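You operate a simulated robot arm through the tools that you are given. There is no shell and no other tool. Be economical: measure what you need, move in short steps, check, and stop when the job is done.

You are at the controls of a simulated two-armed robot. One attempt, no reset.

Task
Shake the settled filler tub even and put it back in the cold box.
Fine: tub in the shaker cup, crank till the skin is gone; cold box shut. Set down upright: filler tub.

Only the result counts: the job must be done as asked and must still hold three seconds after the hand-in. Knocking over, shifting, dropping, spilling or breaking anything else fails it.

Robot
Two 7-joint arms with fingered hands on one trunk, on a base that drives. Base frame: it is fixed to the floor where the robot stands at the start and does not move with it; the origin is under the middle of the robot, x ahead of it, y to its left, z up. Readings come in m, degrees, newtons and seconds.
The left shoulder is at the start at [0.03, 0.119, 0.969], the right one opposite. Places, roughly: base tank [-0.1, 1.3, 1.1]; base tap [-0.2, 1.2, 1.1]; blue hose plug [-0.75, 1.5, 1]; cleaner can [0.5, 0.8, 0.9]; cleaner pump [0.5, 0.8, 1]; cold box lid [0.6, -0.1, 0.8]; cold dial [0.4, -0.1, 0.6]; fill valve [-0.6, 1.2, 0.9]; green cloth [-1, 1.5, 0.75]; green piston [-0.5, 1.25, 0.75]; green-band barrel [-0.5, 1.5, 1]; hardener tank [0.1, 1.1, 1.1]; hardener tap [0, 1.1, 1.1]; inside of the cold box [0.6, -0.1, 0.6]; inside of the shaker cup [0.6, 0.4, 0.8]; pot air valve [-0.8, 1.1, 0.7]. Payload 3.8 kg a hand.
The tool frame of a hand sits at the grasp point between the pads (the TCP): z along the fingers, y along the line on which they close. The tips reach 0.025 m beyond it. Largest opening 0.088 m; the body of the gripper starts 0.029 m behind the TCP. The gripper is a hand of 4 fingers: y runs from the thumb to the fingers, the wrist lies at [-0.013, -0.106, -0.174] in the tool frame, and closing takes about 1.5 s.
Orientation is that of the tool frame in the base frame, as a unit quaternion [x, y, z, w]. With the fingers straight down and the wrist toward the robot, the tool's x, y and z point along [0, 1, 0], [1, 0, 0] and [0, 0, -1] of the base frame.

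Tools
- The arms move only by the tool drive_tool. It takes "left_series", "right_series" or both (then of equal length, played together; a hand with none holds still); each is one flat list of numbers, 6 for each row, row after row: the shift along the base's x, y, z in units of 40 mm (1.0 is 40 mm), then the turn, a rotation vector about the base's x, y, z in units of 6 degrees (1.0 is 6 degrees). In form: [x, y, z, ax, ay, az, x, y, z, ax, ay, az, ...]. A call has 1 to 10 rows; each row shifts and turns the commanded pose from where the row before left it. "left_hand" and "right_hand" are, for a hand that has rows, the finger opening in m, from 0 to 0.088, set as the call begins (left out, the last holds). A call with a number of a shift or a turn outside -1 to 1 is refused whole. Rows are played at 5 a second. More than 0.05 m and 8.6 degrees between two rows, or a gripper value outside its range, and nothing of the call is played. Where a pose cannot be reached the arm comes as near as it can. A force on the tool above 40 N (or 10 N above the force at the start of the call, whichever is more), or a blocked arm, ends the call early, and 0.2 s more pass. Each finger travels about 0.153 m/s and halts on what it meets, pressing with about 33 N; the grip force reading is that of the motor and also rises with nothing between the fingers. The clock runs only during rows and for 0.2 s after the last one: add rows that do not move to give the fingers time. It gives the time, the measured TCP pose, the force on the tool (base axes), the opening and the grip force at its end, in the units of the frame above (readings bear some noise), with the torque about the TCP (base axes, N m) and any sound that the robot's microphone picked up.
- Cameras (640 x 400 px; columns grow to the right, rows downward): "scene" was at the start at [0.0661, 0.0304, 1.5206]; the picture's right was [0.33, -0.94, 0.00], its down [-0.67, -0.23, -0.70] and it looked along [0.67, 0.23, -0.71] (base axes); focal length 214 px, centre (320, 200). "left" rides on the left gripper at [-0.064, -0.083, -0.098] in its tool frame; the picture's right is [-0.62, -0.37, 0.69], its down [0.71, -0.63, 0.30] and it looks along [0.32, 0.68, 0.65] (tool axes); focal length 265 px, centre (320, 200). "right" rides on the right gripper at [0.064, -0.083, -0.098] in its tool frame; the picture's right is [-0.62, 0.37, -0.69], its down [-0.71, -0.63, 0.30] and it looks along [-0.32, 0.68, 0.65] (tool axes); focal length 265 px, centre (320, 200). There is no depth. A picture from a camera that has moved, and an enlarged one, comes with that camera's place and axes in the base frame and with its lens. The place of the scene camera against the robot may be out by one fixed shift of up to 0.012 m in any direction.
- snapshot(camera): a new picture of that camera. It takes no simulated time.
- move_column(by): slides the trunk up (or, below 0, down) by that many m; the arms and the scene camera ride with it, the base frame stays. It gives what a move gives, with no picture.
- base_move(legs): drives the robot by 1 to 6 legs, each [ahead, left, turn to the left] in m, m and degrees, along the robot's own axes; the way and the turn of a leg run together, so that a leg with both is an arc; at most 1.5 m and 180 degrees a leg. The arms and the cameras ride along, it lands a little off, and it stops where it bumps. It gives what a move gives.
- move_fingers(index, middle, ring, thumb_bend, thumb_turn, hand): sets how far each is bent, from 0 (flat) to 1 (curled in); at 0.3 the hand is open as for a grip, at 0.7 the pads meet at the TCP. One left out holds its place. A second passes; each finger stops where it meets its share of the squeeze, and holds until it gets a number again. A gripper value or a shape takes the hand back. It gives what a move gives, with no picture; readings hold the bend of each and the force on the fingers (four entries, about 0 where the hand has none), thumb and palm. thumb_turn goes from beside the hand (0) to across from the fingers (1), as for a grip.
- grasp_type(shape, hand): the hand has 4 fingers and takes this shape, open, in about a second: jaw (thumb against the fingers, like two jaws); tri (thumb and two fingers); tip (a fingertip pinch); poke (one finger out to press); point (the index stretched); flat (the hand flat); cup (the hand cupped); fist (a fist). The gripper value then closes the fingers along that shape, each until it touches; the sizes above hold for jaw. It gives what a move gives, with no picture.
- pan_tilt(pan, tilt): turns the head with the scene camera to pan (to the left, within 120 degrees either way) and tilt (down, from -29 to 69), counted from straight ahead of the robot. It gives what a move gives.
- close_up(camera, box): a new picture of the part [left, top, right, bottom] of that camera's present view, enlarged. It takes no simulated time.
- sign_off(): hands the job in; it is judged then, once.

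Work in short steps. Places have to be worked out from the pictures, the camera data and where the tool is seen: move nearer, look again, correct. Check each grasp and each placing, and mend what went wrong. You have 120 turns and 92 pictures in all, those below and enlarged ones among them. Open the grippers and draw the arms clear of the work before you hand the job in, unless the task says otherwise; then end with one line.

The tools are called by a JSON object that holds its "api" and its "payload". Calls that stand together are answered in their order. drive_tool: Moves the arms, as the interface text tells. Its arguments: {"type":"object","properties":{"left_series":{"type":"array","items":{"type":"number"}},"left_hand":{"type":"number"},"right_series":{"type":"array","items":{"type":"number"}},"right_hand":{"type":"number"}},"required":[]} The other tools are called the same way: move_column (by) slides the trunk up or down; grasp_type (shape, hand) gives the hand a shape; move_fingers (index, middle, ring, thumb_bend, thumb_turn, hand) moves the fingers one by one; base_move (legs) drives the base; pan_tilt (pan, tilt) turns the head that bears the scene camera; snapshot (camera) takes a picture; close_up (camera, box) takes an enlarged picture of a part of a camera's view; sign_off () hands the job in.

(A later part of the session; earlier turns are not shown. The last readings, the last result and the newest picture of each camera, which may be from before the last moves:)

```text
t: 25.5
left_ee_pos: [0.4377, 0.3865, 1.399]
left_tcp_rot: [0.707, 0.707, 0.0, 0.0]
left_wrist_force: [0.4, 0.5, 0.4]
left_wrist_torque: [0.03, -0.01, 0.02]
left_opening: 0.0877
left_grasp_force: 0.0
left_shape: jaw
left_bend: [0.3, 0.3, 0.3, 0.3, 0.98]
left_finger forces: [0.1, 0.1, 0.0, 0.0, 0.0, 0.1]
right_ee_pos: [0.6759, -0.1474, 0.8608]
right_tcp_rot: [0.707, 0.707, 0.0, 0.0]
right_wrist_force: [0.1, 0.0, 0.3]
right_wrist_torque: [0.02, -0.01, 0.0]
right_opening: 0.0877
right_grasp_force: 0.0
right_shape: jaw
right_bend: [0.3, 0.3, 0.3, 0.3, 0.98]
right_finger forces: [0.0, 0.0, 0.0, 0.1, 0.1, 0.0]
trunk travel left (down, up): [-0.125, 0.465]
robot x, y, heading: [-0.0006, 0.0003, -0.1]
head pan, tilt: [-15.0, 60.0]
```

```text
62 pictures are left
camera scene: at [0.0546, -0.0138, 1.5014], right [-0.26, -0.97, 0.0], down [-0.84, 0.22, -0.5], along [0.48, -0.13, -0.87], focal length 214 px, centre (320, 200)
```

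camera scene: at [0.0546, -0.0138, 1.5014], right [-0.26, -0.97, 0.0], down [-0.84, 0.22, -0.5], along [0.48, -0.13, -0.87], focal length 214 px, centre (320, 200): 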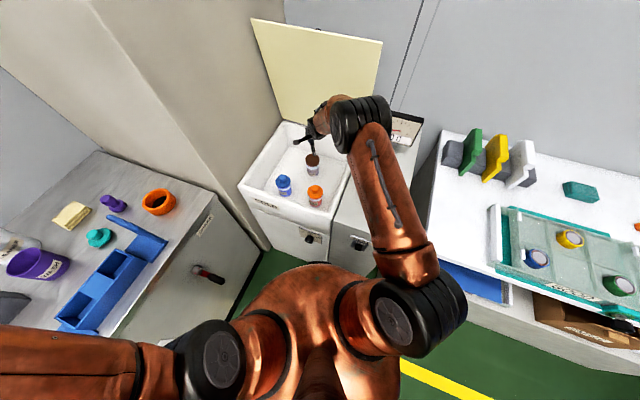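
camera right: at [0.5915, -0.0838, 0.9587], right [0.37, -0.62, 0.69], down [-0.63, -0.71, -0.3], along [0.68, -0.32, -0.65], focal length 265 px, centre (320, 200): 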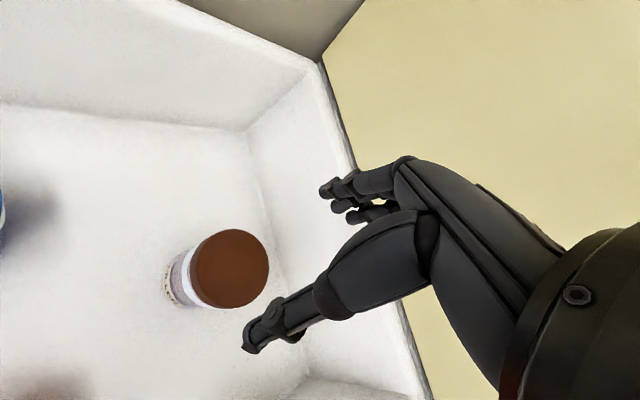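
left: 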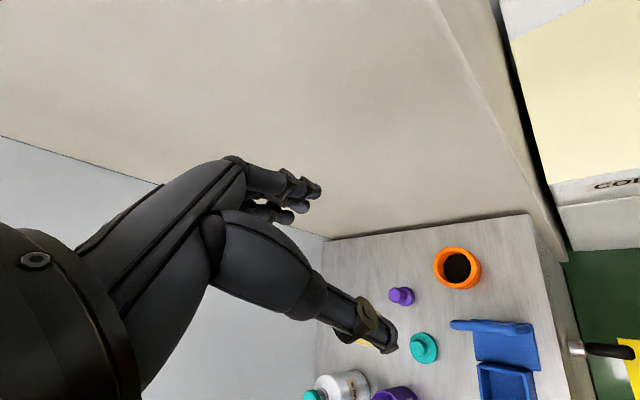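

The cap is centred at (0.6735, -0.1455). I'll lower around it with a small correction.

{"api": "drive_tool", "payload": {"right_series": [-0.05, 0.05, -0.75, 0, 0, 0, 0, 0, -0.75, 0, 0, 0, 0, 0, -0.75, 0, 0, 0, 0, 0, -0.65, 0, 0, 0]}}

{"api": "snapshot", "payload": {"camera": "right"}}

```text
t: 26.5
left_ee_pos: [0.4365, 0.3847, 1.3989]
left_tcp_rot: [0.707, 0.707, 0.0, 0.001]
left_wrist_force: [-0.3, 0.3, 0.0]
left_wrist_torque: [0.03, 0.0, 0.02]
left_opening: 0.0878
left_grasp_force: 0.0
left_shape: jaw
left_bend: [0.3, 0.3, 0.3, 0.3, 0.98]
left_finger forces: [0.0, 0.0, 0.0, 0.1, 0.1, 0.0]
right_ee_pos: [0.6711, -0.1458, 0.7439]
right_tcp_rot: [0.706, 0.708, 0.0, 0.0]
right_wrist_force: [0.6, -0.4, -0.1]
right_wrist_torque: [-0.03, -0.02, -0.02]
right_opening: 0.0878
right_grasp_force: 0.1
right_shape: jaw
right_bend: [0.3, 0.3, 0.3, 0.3, 0.98]
right_finger forces: [0.5, 0.0, 0.1, 0.1, 0.1, 0.0]
trunk travel left (down, up): [-0.125, 0.465]
robot x, y, heading: [0.0003, 0.0002, 0.0]
head pan, tilt: [-15.0, 60.0]
```

```text
61 pictures are left
camera right: at [0.589, -0.0821, 0.8418], right [0.37, -0.62, 0.69], down [-0.63, -0.71, -0.3], along [0.68, -0.32, -0.65], focal length 265 px, centre (320, 200)
```

right: 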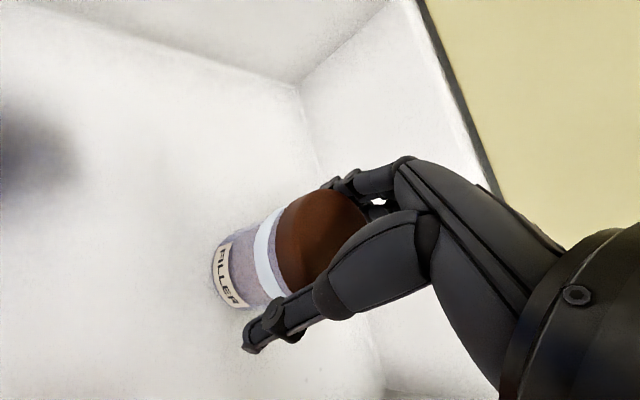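

The cap is between thumb and fingers. I'll close.

{"api": "drive_tool", "payload": {"right_series": [0, 0, 0, 0, 0, 0, 0, 0, 0, 0, 0, 0, 0, 0, 0, 0, 0, 0, 0, 0, 0, 0, 0, 0, 0, 0, 0, 0, 0, 0, 0, 0, 0, 0, 0, 0], "right_hand": 0.03}}

{"api": "close_up", "payload": {"camera": "right", "box": [160, 120, 480, 360]}}

```text
t: 27.9
left_ee_pos: [0.4367, 0.3854, 1.3987]
left_tcp_rot: [0.707, 0.707, -0.001, 0.0]
left_wrist_force: [0.0, -0.4, 0.5]
left_wrist_torque: [0.02, 0.02, 0.01]
left_opening: 0.0874
left_grasp_force: 0.1
left_shape: jaw
left_bend: [0.3, 0.3, 0.3, 0.3, 0.98]
left_finger forces: [0.1, 0.0, 0.1, 0.0, 0.0, 0.0]
right_ee_pos: [0.6734, -0.1459, 0.745]
right_tcp_rot: [0.707, 0.707, 0.0, 0.0]
right_wrist_force: [-0.3, -0.5, 0.5]
right_wrist_torque: [0.02, 0.03, 0.02]
right_opening: 0.055
right_grasp_force: 33.2
right_shape: jaw
right_bend: [0.29, 0.38, 0.38, 0.63, 0.99]
right_finger forces: [16.9, 8.9, 4.3, 0.1, 29.2, 0.1]
trunk travel left (down, up): [-0.125, 0.465]
robot x, y, heading: [0.0022, 0.0001, 0.1]
head pan, tilt: [-15.0, 60.0]
```

```text
1.67 times, centred on (320, 240) of right
camera zoom: at [0.5891, -0.082, 0.8423], right [0.37, -0.62, 0.69], down [-0.63, -0.71, -0.3], along [0.68, -0.32, -0.65], focal length 442 px, centre (320, 133)
```

zoom: 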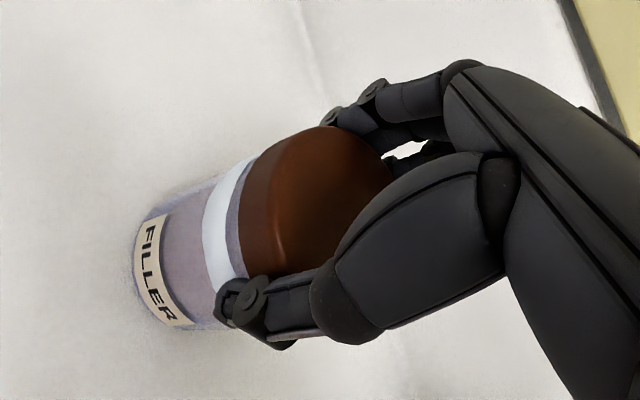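

The grip is firm: 29 N at the thumb, 30 N across the fingers. I'll lift slowly.

{"api": "drive_tool", "payload": {"right_series": [0, 0, 0.3, 0, 0, 0, 0, 0, 0.4, 0, 0, 0, 0, 0, 0.6, 0, 0, 0, 0, 0, 0.7, 0, 0, 0]}}

{"api": "snapshot", "payload": {"camera": "right"}}

```text
t: 28.9
left_ee_pos: [0.4366, 0.3855, 1.4009]
left_tcp_rot: [0.707, 0.707, 0.001, 0.001]
left_wrist_force: [-0.1, 0.0, -0.4]
left_wrist_torque: [-0.02, -0.03, 0.0]
left_opening: 0.0878
left_grasp_force: 0.1
left_shape: jaw
left_bend: [0.3, 0.3, 0.3, 0.3, 0.98]
left_finger forces: [0.0, 0.1, 0.1, 0.0, 0.0, 0.0]
right_ee_pos: [0.6721, -0.1465, 0.8256]
right_tcp_rot: [0.707, 0.707, -0.001, 0.001]
right_wrist_force: [-0.6, 0.8, -1.2]
right_wrist_torque: [-0.03, 0.02, 0.04]
right_opening: 0.0552
right_grasp_force: 32.7
right_shape: jaw
right_bend: [0.29, 0.38, 0.38, 0.63, 0.99]
right_finger forces: [16.9, 8.9, 4.2, 0.0, 29.2, 0.0]
trunk travel left (down, up): [-0.125, 0.465]
robot x, y, heading: [-0.0014, -0.0028, 0.0]
head pan, tilt: [-15.0, 60.0]
```

```text
59 pictures are left
camera right: at [0.5885, -0.0824, 0.9229], right [0.37, -0.62, 0.69], down [-0.63, -0.71, -0.3], along [0.68, -0.32, -0.65], focal length 265 px, centre (320, 200)
```

right: 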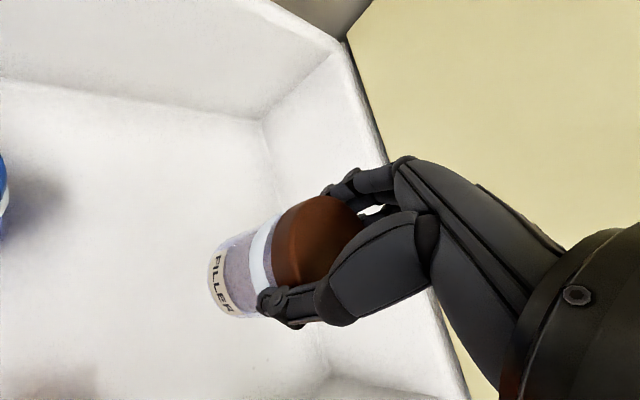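

The tub is in the air and the reading is steady. I'll raise it above the rim and draw it in toward me before turning the base to the bench.

{"api": "drive_tool", "payload": {"right_series": [0, 0, 0.8, 0, 0, 0, 0, 0, 0.9, 0, 0, 0, 0, 0, 0.9, 0, 0, 0, 0, 0, 0.9, 0, 0, 0, 0, 0, 0.9, 0, 0, 0, 0, 0, 0.9, 0, 0, 0, 0, 0, 0.9, 0, 0, 0]}}

{"api": "drive_tool", "payload": {"right_series": [-0.8, 0, 0, 0, 0, 0, -0.8, 0, 0, 0, 0, 0, -0.8, 0, 0, 0, 0, 0, -0.8, 0, 0, 0, 0, 0, -0.8, 0, 0, 0, 0, 0, -0.8, 0, 0, 0, 0, 0, -0.8, 0, 0, 0, 0, 0]}}

{"api": "snapshot", "payload": {"camera": "scene"}}

```text
t: 30.5
left_ee_pos: [0.4357, 0.3863, 1.4004]
left_tcp_rot: [0.707, 0.708, 0.0, 0.0]
left_wrist_force: [0.0, 0.3, -0.2]
left_wrist_torque: [-0.01, 0.03, 0.01]
left_opening: 0.0876
left_grasp_force: 0.0
left_shape: jaw
left_bend: [0.3, 0.3, 0.3, 0.3, 0.98]
left_finger forces: [0.0, 0.0, 0.1, 0.0, 0.0, 0.1]
right_ee_pos: [0.6718, -0.1463, 1.0733]
right_tcp_rot: [0.707, 0.707, -0.001, -0.001]
right_wrist_force: [1.1, 0.7, -2.1]
right_wrist_torque: [0.03, -0.02, -0.01]
right_opening: 0.0555
right_grasp_force: 33.1
right_shape: jaw
right_bend: [0.29, 0.38, 0.38, 0.63, 0.99]
right_finger forces: [17.0, 8.8, 4.3, 0.0, 29.2, 0.0]
trunk travel left (down, up): [-0.125, 0.465]
robot x, y, heading: [-0.0002, 0.0034, 0.1]
head pan, tilt: [-15.0, 60.0]
```

```text
t: 32.1
left_ee_pos: [0.4351, 0.3857, 1.3984]
left_tcp_rot: [0.707, 0.707, -0.001, -0.001]
left_wrist_force: [0.2, -0.2, 0.1]
left_wrist_torque: [-0.03, -0.01, 0.02]
left_opening: 0.0874
left_grasp_force: 0.1
left_shape: jaw
left_bend: [0.3, 0.3, 0.3, 0.3, 0.98]
left_finger forces: [0.1, 0.0, 0.1, 0.1, 0.0, 0.0]
right_ee_pos: [0.4468, -0.1461, 1.0733]
right_tcp_rot: [0.707, 0.707, 0.002, 0.001]
right_wrist_force: [0.3, -0.4, -0.8]
right_wrist_torque: [0.04, -0.02, 0.02]
right_opening: 0.0551
right_grasp_force: 33.1
right_shape: jaw
right_bend: [0.73, 0.38, 0.38, 0.63, 0.99]
right_finger forces: [17.0, 8.8, 4.4, 0.1, 29.2, 0.0]
trunk travel left (down, up): [-0.125, 0.465]
robot x, y, heading: [-0.0031, 0.0016, 0.1]
head pan, tilt: [-15.0, 60.0]
```

```text
58 pictures are left
camera scene: at [0.0529, -0.0138, 1.5014], right [-0.26, -0.97, 0.0], down [-0.84, 0.22, -0.5], along [0.48, -0.13, -0.87], focal length 214 px, centre (320, 200)
```

scene: 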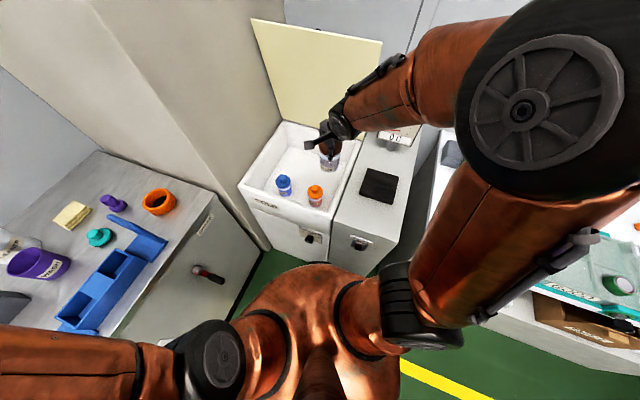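

Tub secured. I'll turn the base about 54° left to face the shaker bench.

{"api": "base_move", "payload": {"legs": [[0, 0, 54]]}}

{"api": "pan_tilt", "payload": {"pan": -10, "tilt": 50}}

{"api": "snapshot", "payload": {"camera": "scene"}}

{"api": "snapshot", "payload": {"camera": "right"}}

```text
t: 34.9
left_ee_pos: [-0.0548, 0.5797, 1.3999]
left_tcp_rot: [0.31, 0.951, 0.0, -0.001]
left_wrist_force: [-0.4, 0.0, -0.1]
left_wrist_torque: [0.01, 0.02, 0.02]
left_opening: 0.0874
left_grasp_force: 0.2
left_shape: jaw
left_bend: [0.3, 0.3, 0.3, 0.3, 0.98]
left_finger forces: [0.0, 0.0, 0.1, 0.0, 0.1, 0.1]
right_ee_pos: [0.3819, 0.2745, 1.0726]
right_tcp_rot: [0.309, 0.951, 0.0, 0.0]
right_wrist_force: [-0.5, 0.1, -2.1]
right_wrist_torque: [-0.02, -0.02, 0.01]
right_opening: 0.0548
right_grasp_force: 33.2
right_shape: jaw
right_bend: [0.73, 0.39, 0.39, 0.63, 0.99]
right_finger forces: [16.9, 8.7, 4.4, 0.1, 28.9, 0.0]
trunk travel left (down, up): [-0.125, 0.465]
robot x, y, heading: [0.0025, 0.0028, 53.9]
head pan, tilt: [-15.0, 60.0]
```

```text
t: 35.6
left_ee_pos: [-0.0557, 0.5797, 1.3991]
left_tcp_rot: [0.309, 0.951, 0.0, 0.0]
left_wrist_force: [-0.5, 0.3, 0.6]
left_wrist_torque: [-0.02, 0.0, -0.02]
left_opening: 0.0875
left_grasp_force: 0.1
left_shape: jaw
left_bend: [0.3, 0.3, 0.3, 0.3, 0.98]
left_finger forces: [0.1, 0.0, 0.0, 0.1, 0.0, 0.0]
right_ee_pos: [0.3818, 0.2761, 1.073]
right_tcp_rot: [0.31, 0.951, 0.0, 0.0]
right_wrist_force: [-0.4, -1.1, -1.2]
right_wrist_torque: [0.0, 0.0, 0.0]
right_opening: 0.0551
right_grasp_force: 33.1
right_shape: jaw
right_bend: [0.73, 0.39, 0.39, 0.63, 0.99]
right_finger forces: [17.0, 8.6, 4.4, 0.0, 28.9, 0.0]
trunk travel left (down, up): [-0.125, 0.465]
robot x, y, heading: [-0.0011, -0.0, 54.0]
head pan, tilt: [-10.0, 50.0]
```

```text
57 pictures are left
camera scene: at [0.0532, 0.041, 1.5139], right [0.69, -0.72, 0.0], down [-0.55, -0.53, -0.64], along [0.46, 0.45, -0.77], focal length 214 px, centre (320, 200)
```

scene: 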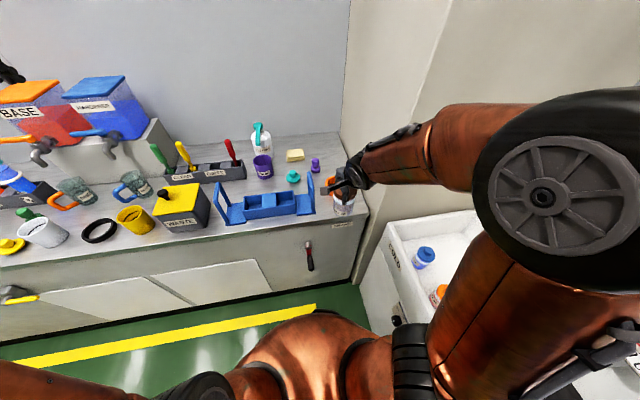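

```text
56 pictures are left
camera right: at [0.2815, 0.2457, 1.1706], right [0.72, -0.07, 0.69], down [0.21, -0.93, -0.3], along [0.66, 0.36, -0.65], focal length 265 px, centre (320, 200)
```

right: 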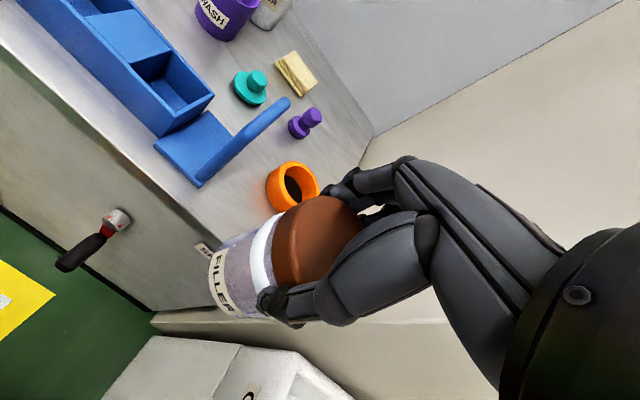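

Crossed views put the cup rim at about (0.551, 0.447, 0.836). I'll drive 0.10 m toward the bench for reach, then look again.

{"api": "base_move", "payload": {"legs": [[0.1, 0, 0]]}}

{"api": "snapshot", "payload": {"camera": "right"}}

{"api": "snapshot", "payload": {"camera": "scene"}}

```text
t: 36.8
left_ee_pos: [0.0062, 0.6626, 1.3985]
left_tcp_rot: [0.311, 0.951, 0.0, 0.0]
left_wrist_force: [0.5, -0.2, 0.1]
left_wrist_torque: [0.05, 0.01, 0.0]
left_opening: 0.0876
left_grasp_force: 0.0
left_shape: jaw
left_bend: [0.3, 0.3, 0.3, 0.3, 0.98]
left_finger forces: [0.0, 0.1, 0.0, 0.0, 0.0, 0.0]
right_ee_pos: [0.4429, 0.3578, 1.0728]
right_tcp_rot: [0.311, 0.95, -0.001, 0.0]
right_wrist_force: [0.1, 0.2, -2.5]
right_wrist_torque: [0.03, -0.01, 0.01]
right_opening: 0.0549
right_grasp_force: 33.2
right_shape: jaw
right_bend: [0.73, 0.39, 0.39, 0.63, 0.99]
right_finger forces: [17.0, 8.8, 4.4, 0.0, 29.1, 0.0]
trunk travel left (down, up): [-0.125, 0.465]
robot x, y, heading: [0.0602, 0.0853, 53.7]
head pan, tilt: [-10.0, 50.0]
```

```text
55 pictures are left
camera right: at [0.342, 0.328, 1.1701], right [0.72, -0.07, 0.69], down [0.2, -0.93, -0.3], along [0.66, 0.36, -0.65], focal length 265 px, centre (320, 200)
```

right: 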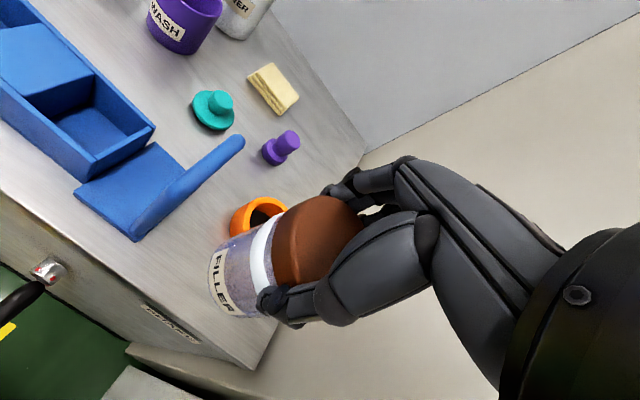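

```text
54 pictures are left
camera scene: at [0.1137, 0.124, 1.5139], right [0.69, -0.72, 0.0], down [-0.55, -0.53, -0.64], along [0.46, 0.44, -0.77], focal length 214 px, centre (320, 200)
```

scene: 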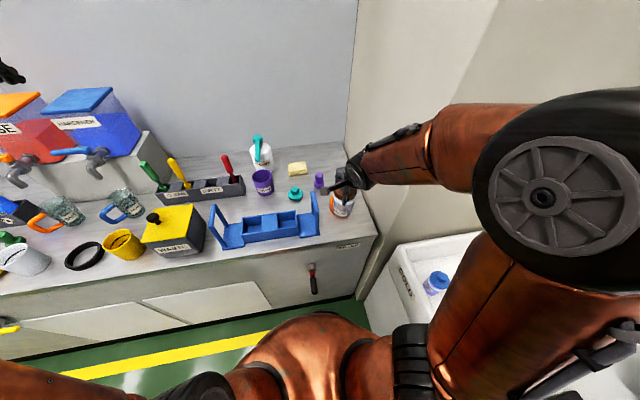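

The cup reads (0.547, 0.451) at the rim. I'll bring the tub over it at z 1.0, so its bottom is about 7 cm above the rim.

{"api": "drive_tool", "payload": {"right_series": [0.65, 0.58, 0, 0, 0, 0, 0.65, 0.58, 0, 0, 0, 0, 0.65, 0.58, -0.4, 0, 0, 0, 0.65, 0.58, -0.7, 0, 0, 0, 0, 0, -0.7, 0, 0, 0]}}

{"api": "snapshot", "payload": {"camera": "right"}}

{"api": "close_up", "payload": {"camera": "scene", "box": [260, 120, 420, 220]}}

```text
t: 38.0
left_ee_pos: [0.0059, 0.6619, 1.3992]
left_tcp_rot: [0.31, 0.951, -0.001, 0.001]
left_wrist_force: [-0.7, 0.4, 0.5]
left_wrist_torque: [0.01, 0.02, -0.01]
left_opening: 0.0878
left_grasp_force: 0.1
left_shape: jaw
left_bend: [0.3, 0.3, 0.3, 0.3, 0.98]
left_finger forces: [0.1, 0.0, 0.0, 0.1, 0.0, 0.0]
right_ee_pos: [0.547, 0.4507, 0.9996]
right_tcp_rot: [0.309, 0.951, -0.001, 0.0]
right_wrist_force: [0.4, 0.0, -1.3]
right_wrist_torque: [0.01, -0.03, 0.01]
right_opening: 0.0548
right_grasp_force: 32.7
right_shape: jaw
right_bend: [0.73, 0.39, 0.39, 0.63, 0.99]
right_finger forces: [16.8, 8.8, 4.5, 0.0, 29.1, 0.1]
trunk travel left (down, up): [-0.125, 0.465]
robot x, y, heading: [0.0608, 0.0787, 53.8]
head pan, tilt: [-10.0, 50.0]
```

```text
53 pictures are left
camera right: at [0.4458, 0.4201, 1.0986], right [0.72, -0.07, 0.69], down [0.21, -0.93, -0.3], along [0.66, 0.36, -0.65], focal length 265 px, centre (320, 200)
```

right: 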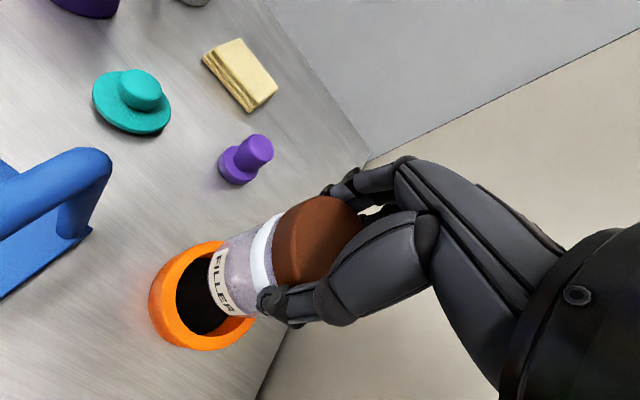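

```text
4.00 times, centred on (340, 170) of scene
camera zoom: at [0.1125, 0.1225, 1.514], right [0.69, -0.72, 0.0], down [-0.55, -0.53, -0.64], along [0.46, 0.45, -0.77], focal length 858 px, centre (240, 320)
```

zoom: 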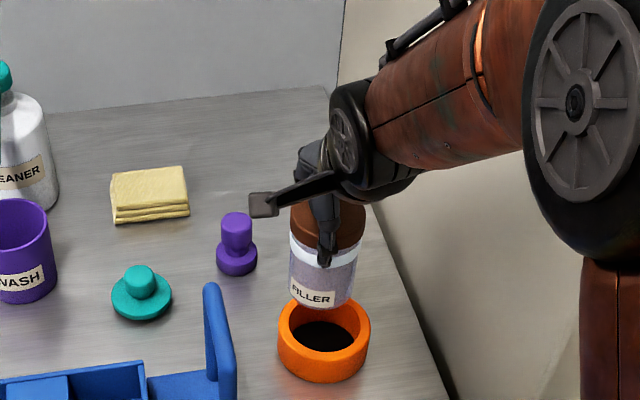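

The tub hangs close to above the cup. I'll enlarge the right-hand view to measure the rim against the tub bottom.

{"api": "close_up", "payload": {"camera": "right", "box": [130, 190, 370, 370]}}

```text
2.22 times, centred on (250, 280) of right
camera zoom: at [0.4458, 0.4201, 1.0986], right [0.72, -0.07, 0.69], down [0.21, -0.93, -0.3], along [0.66, 0.36, -0.65], focal length 590 px, centre (476, 22)
```

zoom: 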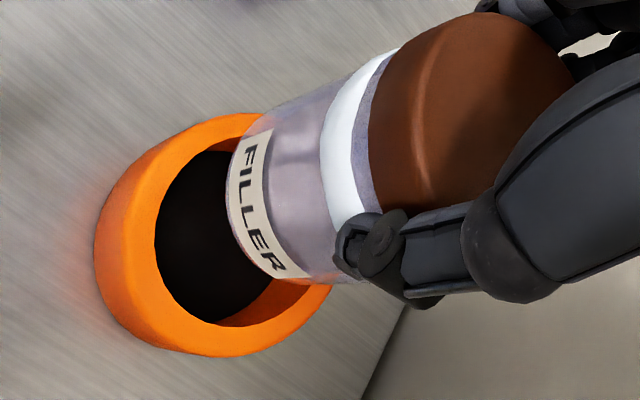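

Both views say the cup is about 15 mm further in +x than the tub bottom. I'll correct and lower to just above the rim.

{"api": "drive_tool", "payload": {"right_series": [0.37, 0, -0.4, 0, 0, 0, 0, 0, -0.5, 0, 0, 0, 0, 0, -0.35, 0, 0, 0]}}

{"api": "close_up", "payload": {"camera": "right", "box": [130, 190, 370, 370]}}

{"api": "close_up", "payload": {"camera": "scene", "box": [290, 140, 390, 220]}}

```text
t: 38.8
left_ee_pos: [0.0042, 0.6611, 1.3993]
left_tcp_rot: [0.311, 0.951, 0.0, 0.0]
left_wrist_force: [0.5, 0.2, -0.2]
left_wrist_torque: [0.01, 0.04, 0.01]
left_opening: 0.0875
left_grasp_force: 0.1
left_shape: jaw
left_bend: [0.3, 0.3, 0.3, 0.3, 0.98]
left_finger forces: [0.0, 0.1, 0.1, 0.1, 0.0, 0.1]
right_ee_pos: [0.5604, 0.45, 0.9531]
right_tcp_rot: [0.311, 0.951, 0.003, 0.001]
right_wrist_force: [-0.4, -0.4, 6.2]
right_wrist_torque: [0.12, -0.09, -0.01]
right_opening: 0.0544
right_grasp_force: 33.3
right_shape: jaw
right_bend: [0.74, 0.39, 0.39, 0.63, 0.99]
right_finger forces: [17.6, 9.2, 4.8, 0.0, 31.0, 0.0]
trunk travel left (down, up): [-0.125, 0.465]
robot x, y, heading: [0.0624, 0.0802, 53.7]
head pan, tilt: [-10.0, 50.0]
```

```text
2.22 times, centred on (250, 280) of right
camera zoom: at [0.4599, 0.4195, 1.0502], right [0.72, -0.07, 0.69], down [0.21, -0.93, -0.31], along [0.67, 0.36, -0.65], focal length 590 px, centre (476, 22)
```

zoom: 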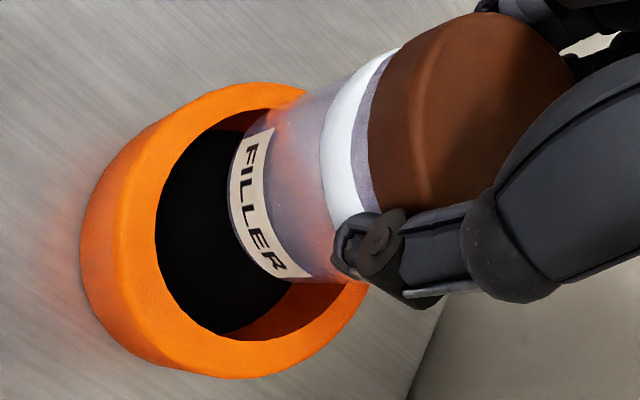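

```text
5.00 times, centred on (340, 180) of scene
camera zoom: at [0.1114, 0.1213, 1.5142], right [0.69, -0.72, 0.0], down [-0.55, -0.53, -0.64], along [0.46, 0.45, -0.77], focal length 1072 px, centre (220, 300)
```

zoom: 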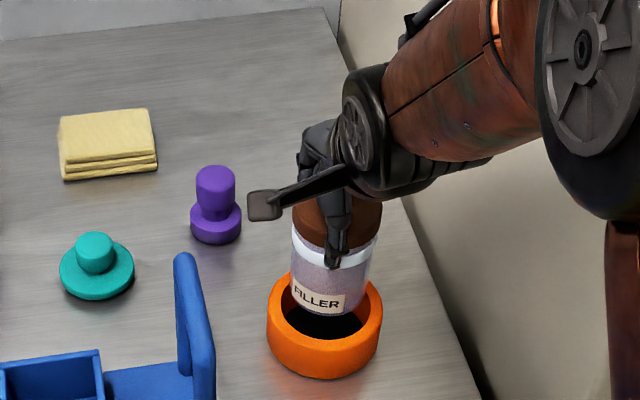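

There was a light touch (6 N), and the tub sits on the back of the rim. Both views now say to move about (-14, -12) mm. I'll raise, correct, and lower gently.

{"api": "drive_tool", "payload": {"right_series": [0, 0, 0.35, 0, 0, 0, -0.36, -0.3, 0, 0, 0, 0, 0, 0, -0.3, 0, 0, 0]}}

{"api": "close_up", "payload": {"camera": "right", "box": [130, 190, 370, 370]}}

{"api": "close_up", "payload": {"camera": "scene", "box": [290, 140, 390, 220]}}

```text
t: 39.6
left_ee_pos: [0.0061, 0.6615, 1.3999]
left_tcp_rot: [0.311, 0.95, -0.001, 0.0]
left_wrist_force: [0.1, 0.3, -0.3]
left_wrist_torque: [-0.01, -0.02, -0.01]
left_opening: 0.0876
left_grasp_force: 0.0
left_shape: jaw
left_bend: [0.3, 0.3, 0.3, 0.3, 0.98]
left_finger forces: [0.0, 0.0, 0.0, 0.0, 0.0, 0.1]
right_ee_pos: [0.5463, 0.4364, 0.9519]
right_tcp_rot: [0.311, 0.95, -0.001, 0.0]
right_wrist_force: [-0.5, 0.0, -1.5]
right_wrist_torque: [0.01, 0.0, 0.01]
right_opening: 0.0545
right_grasp_force: 33.1
right_shape: jaw
right_bend: [0.74, 0.39, 0.39, 0.63, 0.98]
right_finger forces: [17.7, 9.2, 4.9, 0.0, 30.5, 0.0]
trunk travel left (down, up): [-0.125, 0.465]
robot x, y, heading: [0.0616, 0.0815, 54.0]
head pan, tilt: [-10.0, 50.0]
```

```text
2.22 times, centred on (250, 280) of right
camera zoom: at [0.4462, 0.4074, 1.0499], right [0.72, -0.07, 0.69], down [0.2, -0.93, -0.3], along [0.66, 0.36, -0.65], focal length 590 px, centre (476, 22)
```

zoom: 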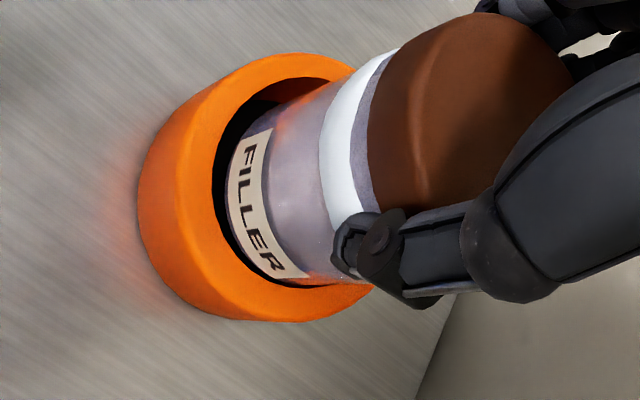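

```text
5.00 times, centred on (340, 180) of scene
camera zoom: at [0.1136, 0.1231, 1.5139], right [0.69, -0.72, 0.0], down [-0.55, -0.53, -0.64], along [0.46, 0.44, -0.77], focal length 1072 px, centre (220, 300)
```

zoom: 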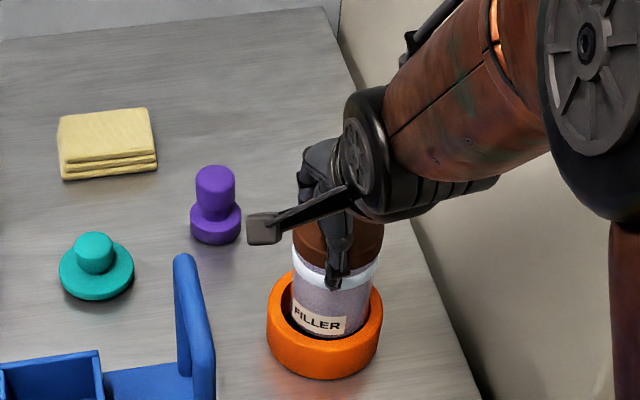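

The tub now lines up with the hole, with clearance all round and no contact force. I'll lower gently.

{"api": "drive_tool", "payload": {"right_series": [0, 0, -0.3, 0, 0, 0, 0, 0, -0.3, 0, 0, 0, 0, 0, -0.3, 0, 0, 0]}}

{"api": "close_up", "payload": {"camera": "right", "box": [130, 190, 370, 370]}}

```text
t: 40.4
left_ee_pos: [0.0061, 0.663, 1.3995]
left_tcp_rot: [0.31, 0.951, -0.001, 0.0]
left_wrist_force: [-0.9, 0.3, -0.1]
left_wrist_torque: [0.0, 0.0, -0.03]
left_opening: 0.0874
left_grasp_force: 0.0
left_shape: jaw
left_bend: [0.3, 0.3, 0.3, 0.3, 0.98]
left_finger forces: [0.0, 0.1, 0.0, 0.1, 0.0, 0.1]
right_ee_pos: [0.5465, 0.4374, 0.9161]
right_tcp_rot: [0.31, 0.951, -0.001, -0.001]
right_wrist_force: [-0.3, -0.6, -2.7]
right_wrist_torque: [0.03, 0.02, -0.03]
right_opening: 0.0543
right_grasp_force: 32.8
right_shape: jaw
right_bend: [0.74, 0.39, 0.39, 0.63, 0.98]
right_finger forces: [17.7, 9.3, 4.9, 0.1, 30.5, 0.0]
trunk travel left (down, up): [-0.125, 0.465]
robot x, y, heading: [0.0594, 0.0809, 53.5]
head pan, tilt: [-10.0, 50.0]
```

```text
2.22 times, centred on (250, 280) of right
camera zoom: at [0.4457, 0.4077, 1.0142], right [0.72, -0.07, 0.69], down [0.2, -0.93, -0.3], along [0.66, 0.36, -0.65], focal length 590 px, centre (476, 22)
```

zoom: 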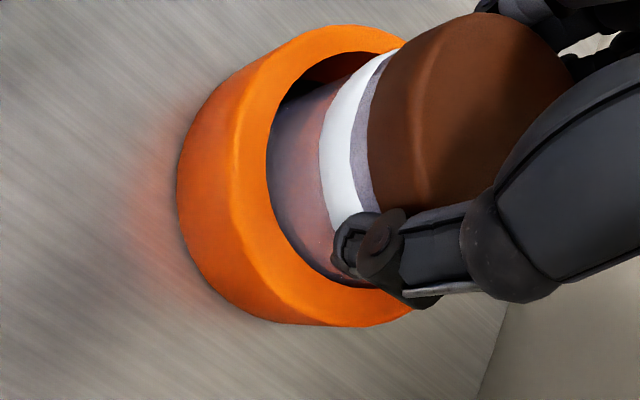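

It's well into the cup. I'll continue down until it touches the floor of the cup.

{"api": "drive_tool", "payload": {"right_series": [0, 0.06, -0.2, 0, 0, 0, 0, 0, -0.2, 0, 0, 0, 0, 0, -0.2, 0, 0, 0, 0, 0, -0.2, 0, 0, 0]}}

{"api": "close_up", "payload": {"camera": "right", "box": [130, 190, 370, 370]}}

```text
t: 41.4
left_ee_pos: [0.0006, 0.6596, 1.3997]
left_tcp_rot: [0.31, 0.951, 0.001, 0.001]
left_wrist_force: [0.0, -0.6, 0.5]
left_wrist_torque: [-0.02, 0.0, 0.03]
left_opening: 0.0876
left_grasp_force: 0.1
left_shape: jaw
left_bend: [0.3, 0.3, 0.3, 0.3, 0.98]
left_finger forces: [0.0, 0.1, 0.0, 0.1, 0.0, 0.1]
right_ee_pos: [0.5425, 0.4423, 0.8895]
right_tcp_rot: [0.308, 0.951, 0.005, 0.002]
right_wrist_force: [-10.9, 6.0, 35.7]
right_wrist_torque: [0.37, -0.16, 0.04]
right_opening: 0.0422
right_grasp_force: 33.1
right_shape: jaw
right_bend: [0.75, 0.4, 0.36, 0.75, 0.94]
right_finger forces: [13.2, 7.9, 7.3, 0.0, 29.6, 0.0]
trunk travel left (down, up): [-0.125, 0.465]
robot x, y, heading: [0.0594, 0.0835, 53.8]
head pan, tilt: [-10.0, 50.0]
```

```text
2.22 times, centred on (250, 280) of right
camera zoom: at [0.4415, 0.4118, 0.9864], right [0.71, -0.07, 0.7], down [0.21, -0.93, -0.31], along [0.67, 0.37, -0.65], focal length 590 px, centre (476, 22)
```

zoom: 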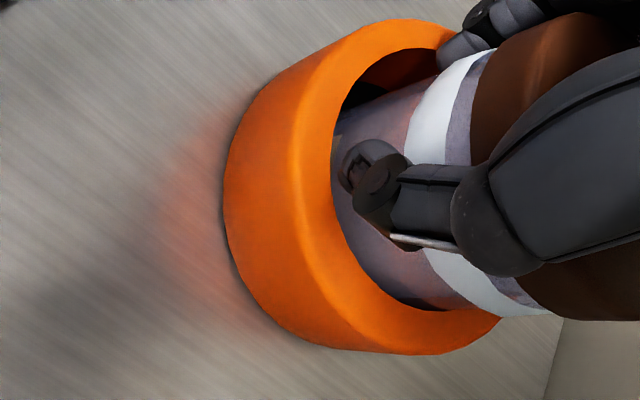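

It bottomed out (36 N down) and the hand slid on the cap. I'll open the fingers and rise clear.

{"api": "drive_tool", "payload": {"right_series": [0, 0, 0.1, 0, 0, 0, 0, 0, 0, 0, 0, 0, 0, 0, 0, 0, 0, 0, 0, 0, 0, 0, 0, 0, 0, 0, 0, 0, 0, 0], "right_hand": 0.088}}

{"api": "snapshot", "payload": {"camera": "right"}}

```text
t: 42.6
left_ee_pos: [0.0045, 0.6607, 1.3991]
left_tcp_rot: [0.311, 0.95, 0.0, 0.0]
left_wrist_force: [0.0, -0.7, -0.3]
left_wrist_torque: [-0.01, 0.0, 0.02]
left_opening: 0.0877
left_grasp_force: 0.0
left_shape: jaw
left_bend: [0.3, 0.3, 0.3, 0.3, 0.98]
left_finger forces: [0.0, 0.0, 0.0, 0.0, 0.1, 0.0]
right_ee_pos: [0.547, 0.439, 0.8876]
right_tcp_rot: [0.311, 0.951, -0.002, 0.0]
right_wrist_force: [-2.7, 1.2, 3.2]
right_wrist_torque: [-0.05, -0.14, -0.03]
right_opening: 0.088
right_grasp_force: 0.1
right_shape: jaw
right_bend: [0.3, 0.3, 0.29, 0.3, 0.96]
right_finger forces: [1.8, 0.0, 2.7, 0.0, 4.6, 0.1]
trunk travel left (down, up): [-0.125, 0.465]
robot x, y, heading: [0.0575, 0.08, 53.7]
head pan, tilt: [-10.0, 50.0]
```

```text
44 pictures are left
camera right: at [0.4456, 0.4098, 0.9859], right [0.72, -0.07, 0.69], down [0.2, -0.93, -0.3], along [0.67, 0.36, -0.66], focal length 265 px, centre (320, 200)
```

right: 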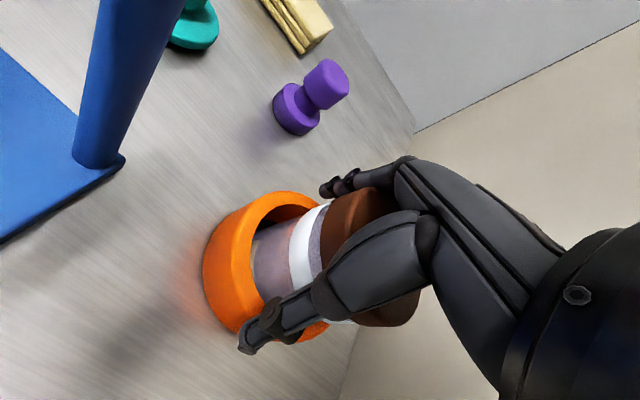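

The fingers are open, with slight touches left. I'll rise slowly straight up.

{"api": "drive_tool", "payload": {"right_series": [0, 0, 0.3, 0, 0, 0, 0, 0, 0.4, 0, 0, 0, 0, 0, 0.5, 0, 0, 0, 0, 0, 0.8, 0, 0, 0, 0, 0, 0.9, 0, 0, 0]}}

{"api": "snapshot", "payload": {"camera": "right"}}

{"api": "snapshot", "payload": {"camera": "scene"}}

```text
t: 43.8
left_ee_pos: [0.0055, 0.6607, 1.4001]
left_tcp_rot: [0.309, 0.951, 0.0, 0.0]
left_wrist_force: [-0.2, 0.7, 0.9]
left_wrist_torque: [-0.02, -0.02, -0.03]
left_opening: 0.0875
left_grasp_force: 0.1
left_shape: jaw
left_bend: [0.3, 0.3, 0.3, 0.3, 0.98]
left_finger forces: [0.0, 0.1, 0.0, 0.0, 0.0, 0.0]
right_ee_pos: [0.5457, 0.441, 1.0046]
right_tcp_rot: [0.311, 0.951, -0.001, 0.0]
right_wrist_force: [1.2, -1.0, -0.4]
right_wrist_torque: [-0.05, 0.01, -0.02]
right_opening: 0.0878
right_grasp_force: 0.0
right_shape: jaw
right_bend: [0.3, 0.3, 0.3, 0.3, 0.97]
right_finger forces: [0.0, 0.0, 0.0, 0.1, 0.0, 0.0]
trunk travel left (down, up): [-0.125, 0.465]
robot x, y, heading: [0.0611, 0.0803, 53.9]
head pan, tilt: [-10.0, 50.0]
```

```text
43 pictures are left
camera right: at [0.4446, 0.4102, 1.1028], right [0.72, -0.07, 0.69], down [0.21, -0.93, -0.3], along [0.67, 0.36, -0.65], focal length 265 px, centre (320, 200)
```

right: 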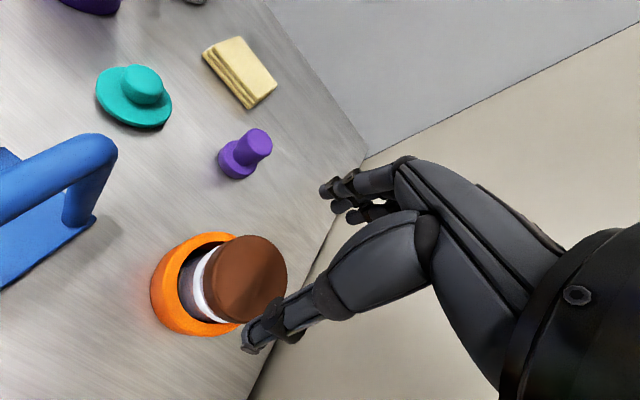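

```text
42 pictures are left
camera scene: at [0.1121, 0.122, 1.514], right [0.69, -0.72, 0.0], down [-0.55, -0.53, -0.64], along [0.46, 0.45, -0.77], focal length 214 px, centre (320, 200)
```

scene: 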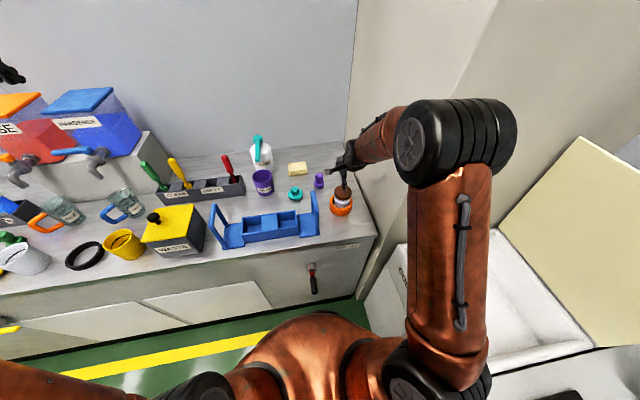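

The tub stands upright in the cup. The crank hub is near (0.335, 0.39, 0.66) and its grip hangs about 75 mm below, pointing at me. I'll raise the right hand clear and back it toward me before backing the base up.

{"api": "drive_tool", "payload": {"right_series": [0, 0, 0.8, 0, 0, 0, -0.58, -0.8, 0, 0, 0, 0.9, -0.58, -0.8, 0, 0, 0, 0.9, -0.58, -0.8, 0, 0, 0, 0.9, -0.58, -0.8, 0, 0, 0, 0.9, -0.58, -0.7, 0, 0, 0, 0.9]}}

{"api": "base_move", "payload": {"legs": [[-0.1, 0, 0]]}}

{"api": "pan_tilt", "payload": {"pan": 0, "tilt": 58}}

{"api": "snapshot", "payload": {"camera": "scene"}}

```text
t: 45.2
left_ee_pos: [0.0041, 0.6612, 1.4002]
left_tcp_rot: [0.31, 0.951, 0.0, 0.0]
left_wrist_force: [-1.3, -0.5, -0.6]
left_wrist_torque: [0.01, 0.0, -0.01]
left_opening: 0.0877
left_grasp_force: 0.0
left_shape: jaw
left_bend: [0.3, 0.3, 0.3, 0.3, 0.98]
left_finger forces: [0.1, 0.1, 0.0, 0.0, 0.0, 0.0]
right_ee_pos: [0.4293, 0.2832, 1.0371]
right_tcp_rot: [0.079, 0.997, 0.0, 0.0]
right_wrist_force: [0.9, -0.2, 0.2]
right_wrist_torque: [0.02, 0.0, -0.02]
right_opening: 0.088
right_grasp_force: 0.0
right_shape: jaw
right_bend: [0.3, 0.3, 0.3, 0.3, 0.97]
right_finger forces: [0.0, 0.0, 0.1, 0.0, 0.1, 0.1]
trunk travel left (down, up): [-0.125, 0.465]
robot x, y, heading: [0.0597, 0.0816, 54.0]
head pan, tilt: [-10.0, 50.0]
```

```text
t: 46.3
left_ee_pos: [-0.0545, 0.58, 1.3994]
left_tcp_rot: [0.31, 0.951, 0.001, 0.0]
left_wrist_force: [0.4, -0.3, 0.0]
left_wrist_torque: [0.03, 0.0, -0.03]
left_opening: 0.0875
left_grasp_force: 0.0
left_shape: jaw
left_bend: [0.3, 0.3, 0.3, 0.3, 0.98]
left_finger forces: [0.0, 0.0, 0.0, 0.1, 0.0, 0.1]
right_ee_pos: [0.3712, 0.2026, 1.0368]
right_tcp_rot: [0.08, 0.997, 0.001, 0.0]
right_wrist_force: [-0.1, -0.2, 0.3]
right_wrist_torque: [0.0, 0.01, 0.02]
right_opening: 0.0878
right_grasp_force: 0.0
right_shape: jaw
right_bend: [0.3, 0.3, 0.3, 0.3, 0.97]
right_finger forces: [0.0, 0.1, 0.1, 0.0, 0.1, 0.0]
trunk travel left (down, up): [-0.125, 0.465]
robot x, y, heading: [0.0026, 0.0023, 53.9]
head pan, tilt: [-10.0, 50.0]
```

```text
t: 47.0
left_ee_pos: [-0.053, 0.5803, 1.3991]
left_tcp_rot: [0.31, 0.951, 0.001, -0.001]
left_wrist_force: [0.0, -0.1, -0.1]
left_wrist_torque: [-0.02, -0.02, 0.0]
left_opening: 0.0874
left_grasp_force: 0.1
left_shape: jaw
left_bend: [0.3, 0.3, 0.3, 0.3, 0.98]
left_finger forces: [0.0, 0.0, 0.0, 0.0, 0.1, 0.1]
right_ee_pos: [0.373, 0.204, 1.0373]
right_tcp_rot: [0.079, 0.997, -0.001, 0.0]
right_wrist_force: [0.3, -0.2, -0.4]
right_wrist_torque: [-0.03, 0.03, -0.03]
right_opening: 0.0878
right_grasp_force: 0.1
right_shape: jaw
right_bend: [0.3, 0.3, 0.3, 0.3, 0.97]
right_finger forces: [0.1, 0.1, 0.0, 0.1, 0.0, 0.0]
trunk travel left (down, up): [-0.125, 0.465]
robot x, y, heading: [-0.0005, -0.0003, 54.0]
head pan, tilt: [0.0, 58.0]
```

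```text
41 pictures are left
camera scene: at [0.0389, 0.0442, 1.5038], right [0.81, -0.59, 0.0], down [-0.5, -0.68, -0.53], along [0.31, 0.43, -0.85], focal length 214 px, centre (320, 200)
```

scene: 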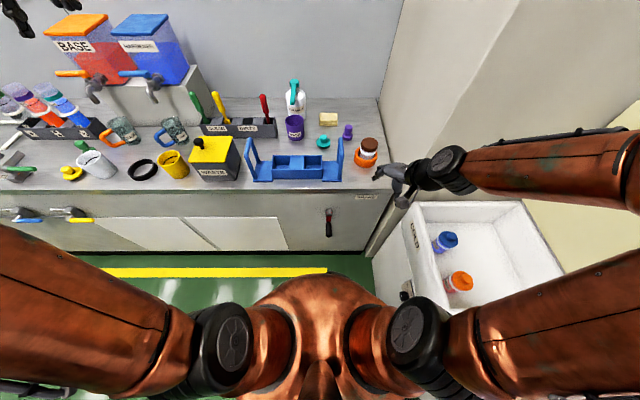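

I'll enlarge the crank in the scene view.

{"api": "close_up", "payload": {"camera": "scene", "box": [290, 180, 370, 260]}}

```text
5.00 times, centred on (330, 220) of scene
camera zoom: at [0.0389, 0.0442, 1.5038], right [0.81, -0.59, 0.0], down [-0.5, -0.68, -0.53], along [0.31, 0.43, -0.85], focal length 1072 px, centre (270, 100)
```

zoom: 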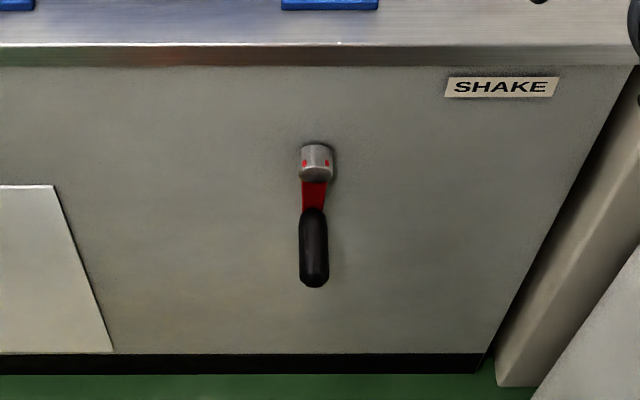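

The grip runs from about b 0.43 to 0.50 at z 0.59, about 26 mm thick, and it hangs straight down from the hub. I'll bring the right hand above it with the wrist to the right and the closing line along the bench face.

{"api": "drive_tool", "payload": {"right_series": [-0.2, 0.318, -0.34, 0, 0, 1, -0.2, 0.318, -0.34, 0, 0, 1, -0.2, 0.318, -0.34, 0, 0, 1, -0.2, 0.318, -0.34, 0, 0, 1, -0.2, 0.318, -0.34, 0, 0, 1, -0.2, 0.318, -0.34, 0, 0, 1, -0.2, 0.318, -0.34, 0, 0, 1, -0.2, 0.318, -0.34, 0, 0, 1, -0.2, 0.318, -0.34, 0, 0, 1, -0.2, 0.318, -0.34, 0, 0, 1]}}

{"api": "snapshot", "payload": {"camera": "scene"}}

{"api": "snapshot", "payload": {"camera": "right"}}

```text
t: 49.2
left_ee_pos: [-0.0537, 0.5814, 1.3999]
left_tcp_rot: [0.311, 0.951, 0.0, -0.001]
left_wrist_force: [-0.9, -0.1, -0.2]
left_wrist_torque: [0.01, 0.01, 0.01]
left_opening: 0.0873
left_grasp_force: 0.1
left_shape: jaw
left_bend: [0.3, 0.3, 0.3, 0.3, 0.98]
left_finger forces: [0.0, 0.0, 0.0, 0.0, 0.1, 0.0]
right_ee_pos: [0.2924, 0.3326, 0.9002]
right_tcp_rot: [-0.429, 0.903, 0.0, 0.0]
right_wrist_force: [0.7, 0.4, -0.1]
right_wrist_torque: [-0.03, 0.01, -0.01]
right_opening: 0.0879
right_grasp_force: 0.1
right_shape: jaw
right_bend: [0.3, 0.3, 0.3, 0.3, 0.97]
right_finger forces: [0.0, 0.0, 0.0, 0.0, 0.0, 0.1]
trunk travel left (down, up): [-0.125, 0.465]
robot x, y, heading: [0.0027, 0.0024, 53.9]
head pan, tilt: [0.0, 58.0]
```

```text
39 pictures are left
camera scene: at [0.0389, 0.0447, 1.5037], right [0.81, -0.59, 0.0], down [-0.5, -0.69, -0.53], along [0.31, 0.43, -0.85], focal length 214 px, centre (320, 200)
```

scene: 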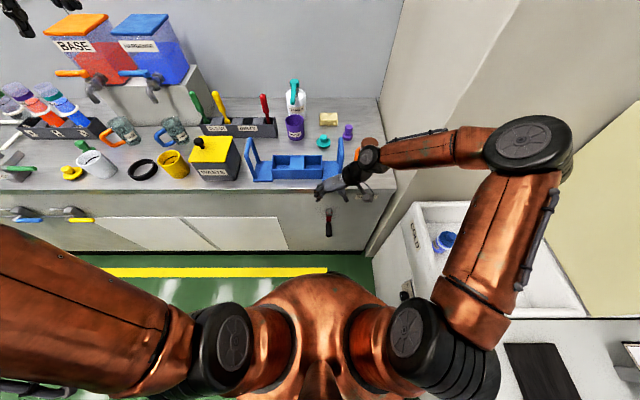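

```text
38 pictures are left
camera right: at [0.3159, 0.2279, 0.9982], right [0.1, 0.71, 0.69], down [0.94, 0.16, -0.3], along [-0.33, 0.68, -0.65], focal length 265 px, centre (320, 200)
```

right: 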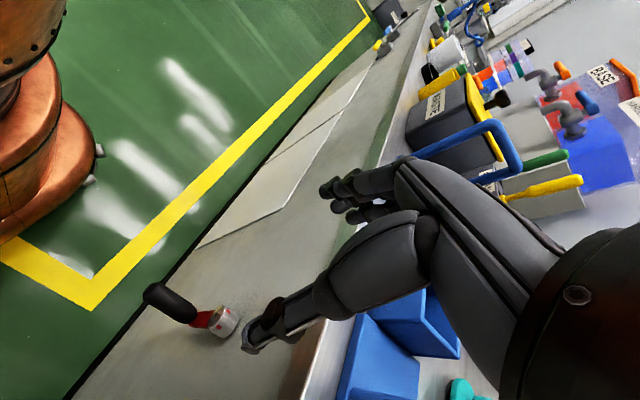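

The right forearm would have to run close along the column and over the cold box. The left hand has free space, so I'll retract the right hand and bring the left one over, mirrored.

{"api": "drive_tool", "payload": {"right_series": [0.127, -0.83, 0.5, 0, 0, -1, 0.127, -0.83, 0.5, 0, 0, -1, 0.127, -0.83, 0.5, 0, 0, -1, 0.127, -0.83, 0.5, 0, 0, -1, 0.127, -0.83, 0.5, 0, 0, -1, 0.127, -0.83, 0.5, 0, 0, -1, 0.127, -0.83, 0.5, 0, 0, -1, 0.127, -0.83, 0.5, 0, 0, -1, 0.127, -0.83, 0.5, 0, 0, -1, 0.127, -0.83, 0.5, 0, 0, -1], "left_series": [0.41, -0.42, -0.75, 0, 0, -1, 0.41, -0.42, -0.75, 0, 0, -1, 0.41, -0.42, -0.75, 0, 0, -1, 0.41, -0.42, -0.75, 0, 0, -1, 0.41, -0.42, -0.75, 0, 0, -1, 0.41, -0.42, -0.75, 0, 0, -1, 0.41, -0.42, -0.75, 0, 0, -1, 0.41, -0.42, -0.75, 0, 0, -1, 0.41, -0.42, -0.75, 0, 0, -1, 0.41, -0.42, -0.75, 0, 0, -1]}}

{"api": "snapshot", "payload": {"camera": "scene"}}

```text
t: 51.4
left_ee_pos: [0.11, 0.4129, 1.0996]
left_tcp_rot: [0.745, 0.667, 0.0, 0.0]
left_wrist_force: [0.2, 0.2, -0.7]
left_wrist_torque: [0.03, -0.03, 0.0]
left_opening: 0.0876
left_grasp_force: 0.1
left_shape: jaw
left_bend: [0.3, 0.3, 0.3, 0.3, 0.98]
left_finger forces: [0.0, 0.0, 0.1, 0.0, 0.0, 0.0]
right_ee_pos: [0.3585, 0.0034, 1.1078]
right_tcp_rot: [0.081, 0.997, 0.0, 0.0]
right_wrist_force: [0.2, -1.3, -0.2]
right_wrist_torque: [-0.02, 0.03, 0.0]
right_opening: 0.0878
right_grasp_force: 0.0
right_shape: jaw
right_bend: [0.3, 0.3, 0.3, 0.3, 0.97]
right_finger forces: [0.1, 0.0, 0.0, 0.1, 0.1, 0.0]
right hand out of reach, approached as far as the arm can: row 6, 7, 8
trunk travel left (down, up): [-0.125, 0.465]
robot x, y, heading: [-0.0008, 0.0003, 53.7]
head pan, tilt: [0.0, 58.0]
```

```text
37 pictures are left
camera scene: at [0.0388, 0.0438, 1.5038], right [0.81, -0.59, 0.0], down [-0.5, -0.68, -0.53], along [0.31, 0.43, -0.85], focal length 214 px, centre (320, 200)
```

scene: 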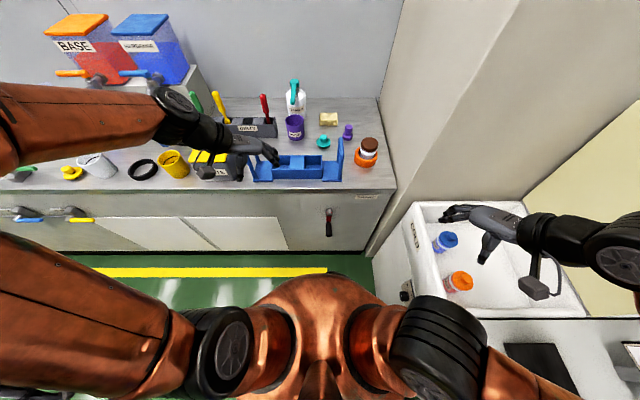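

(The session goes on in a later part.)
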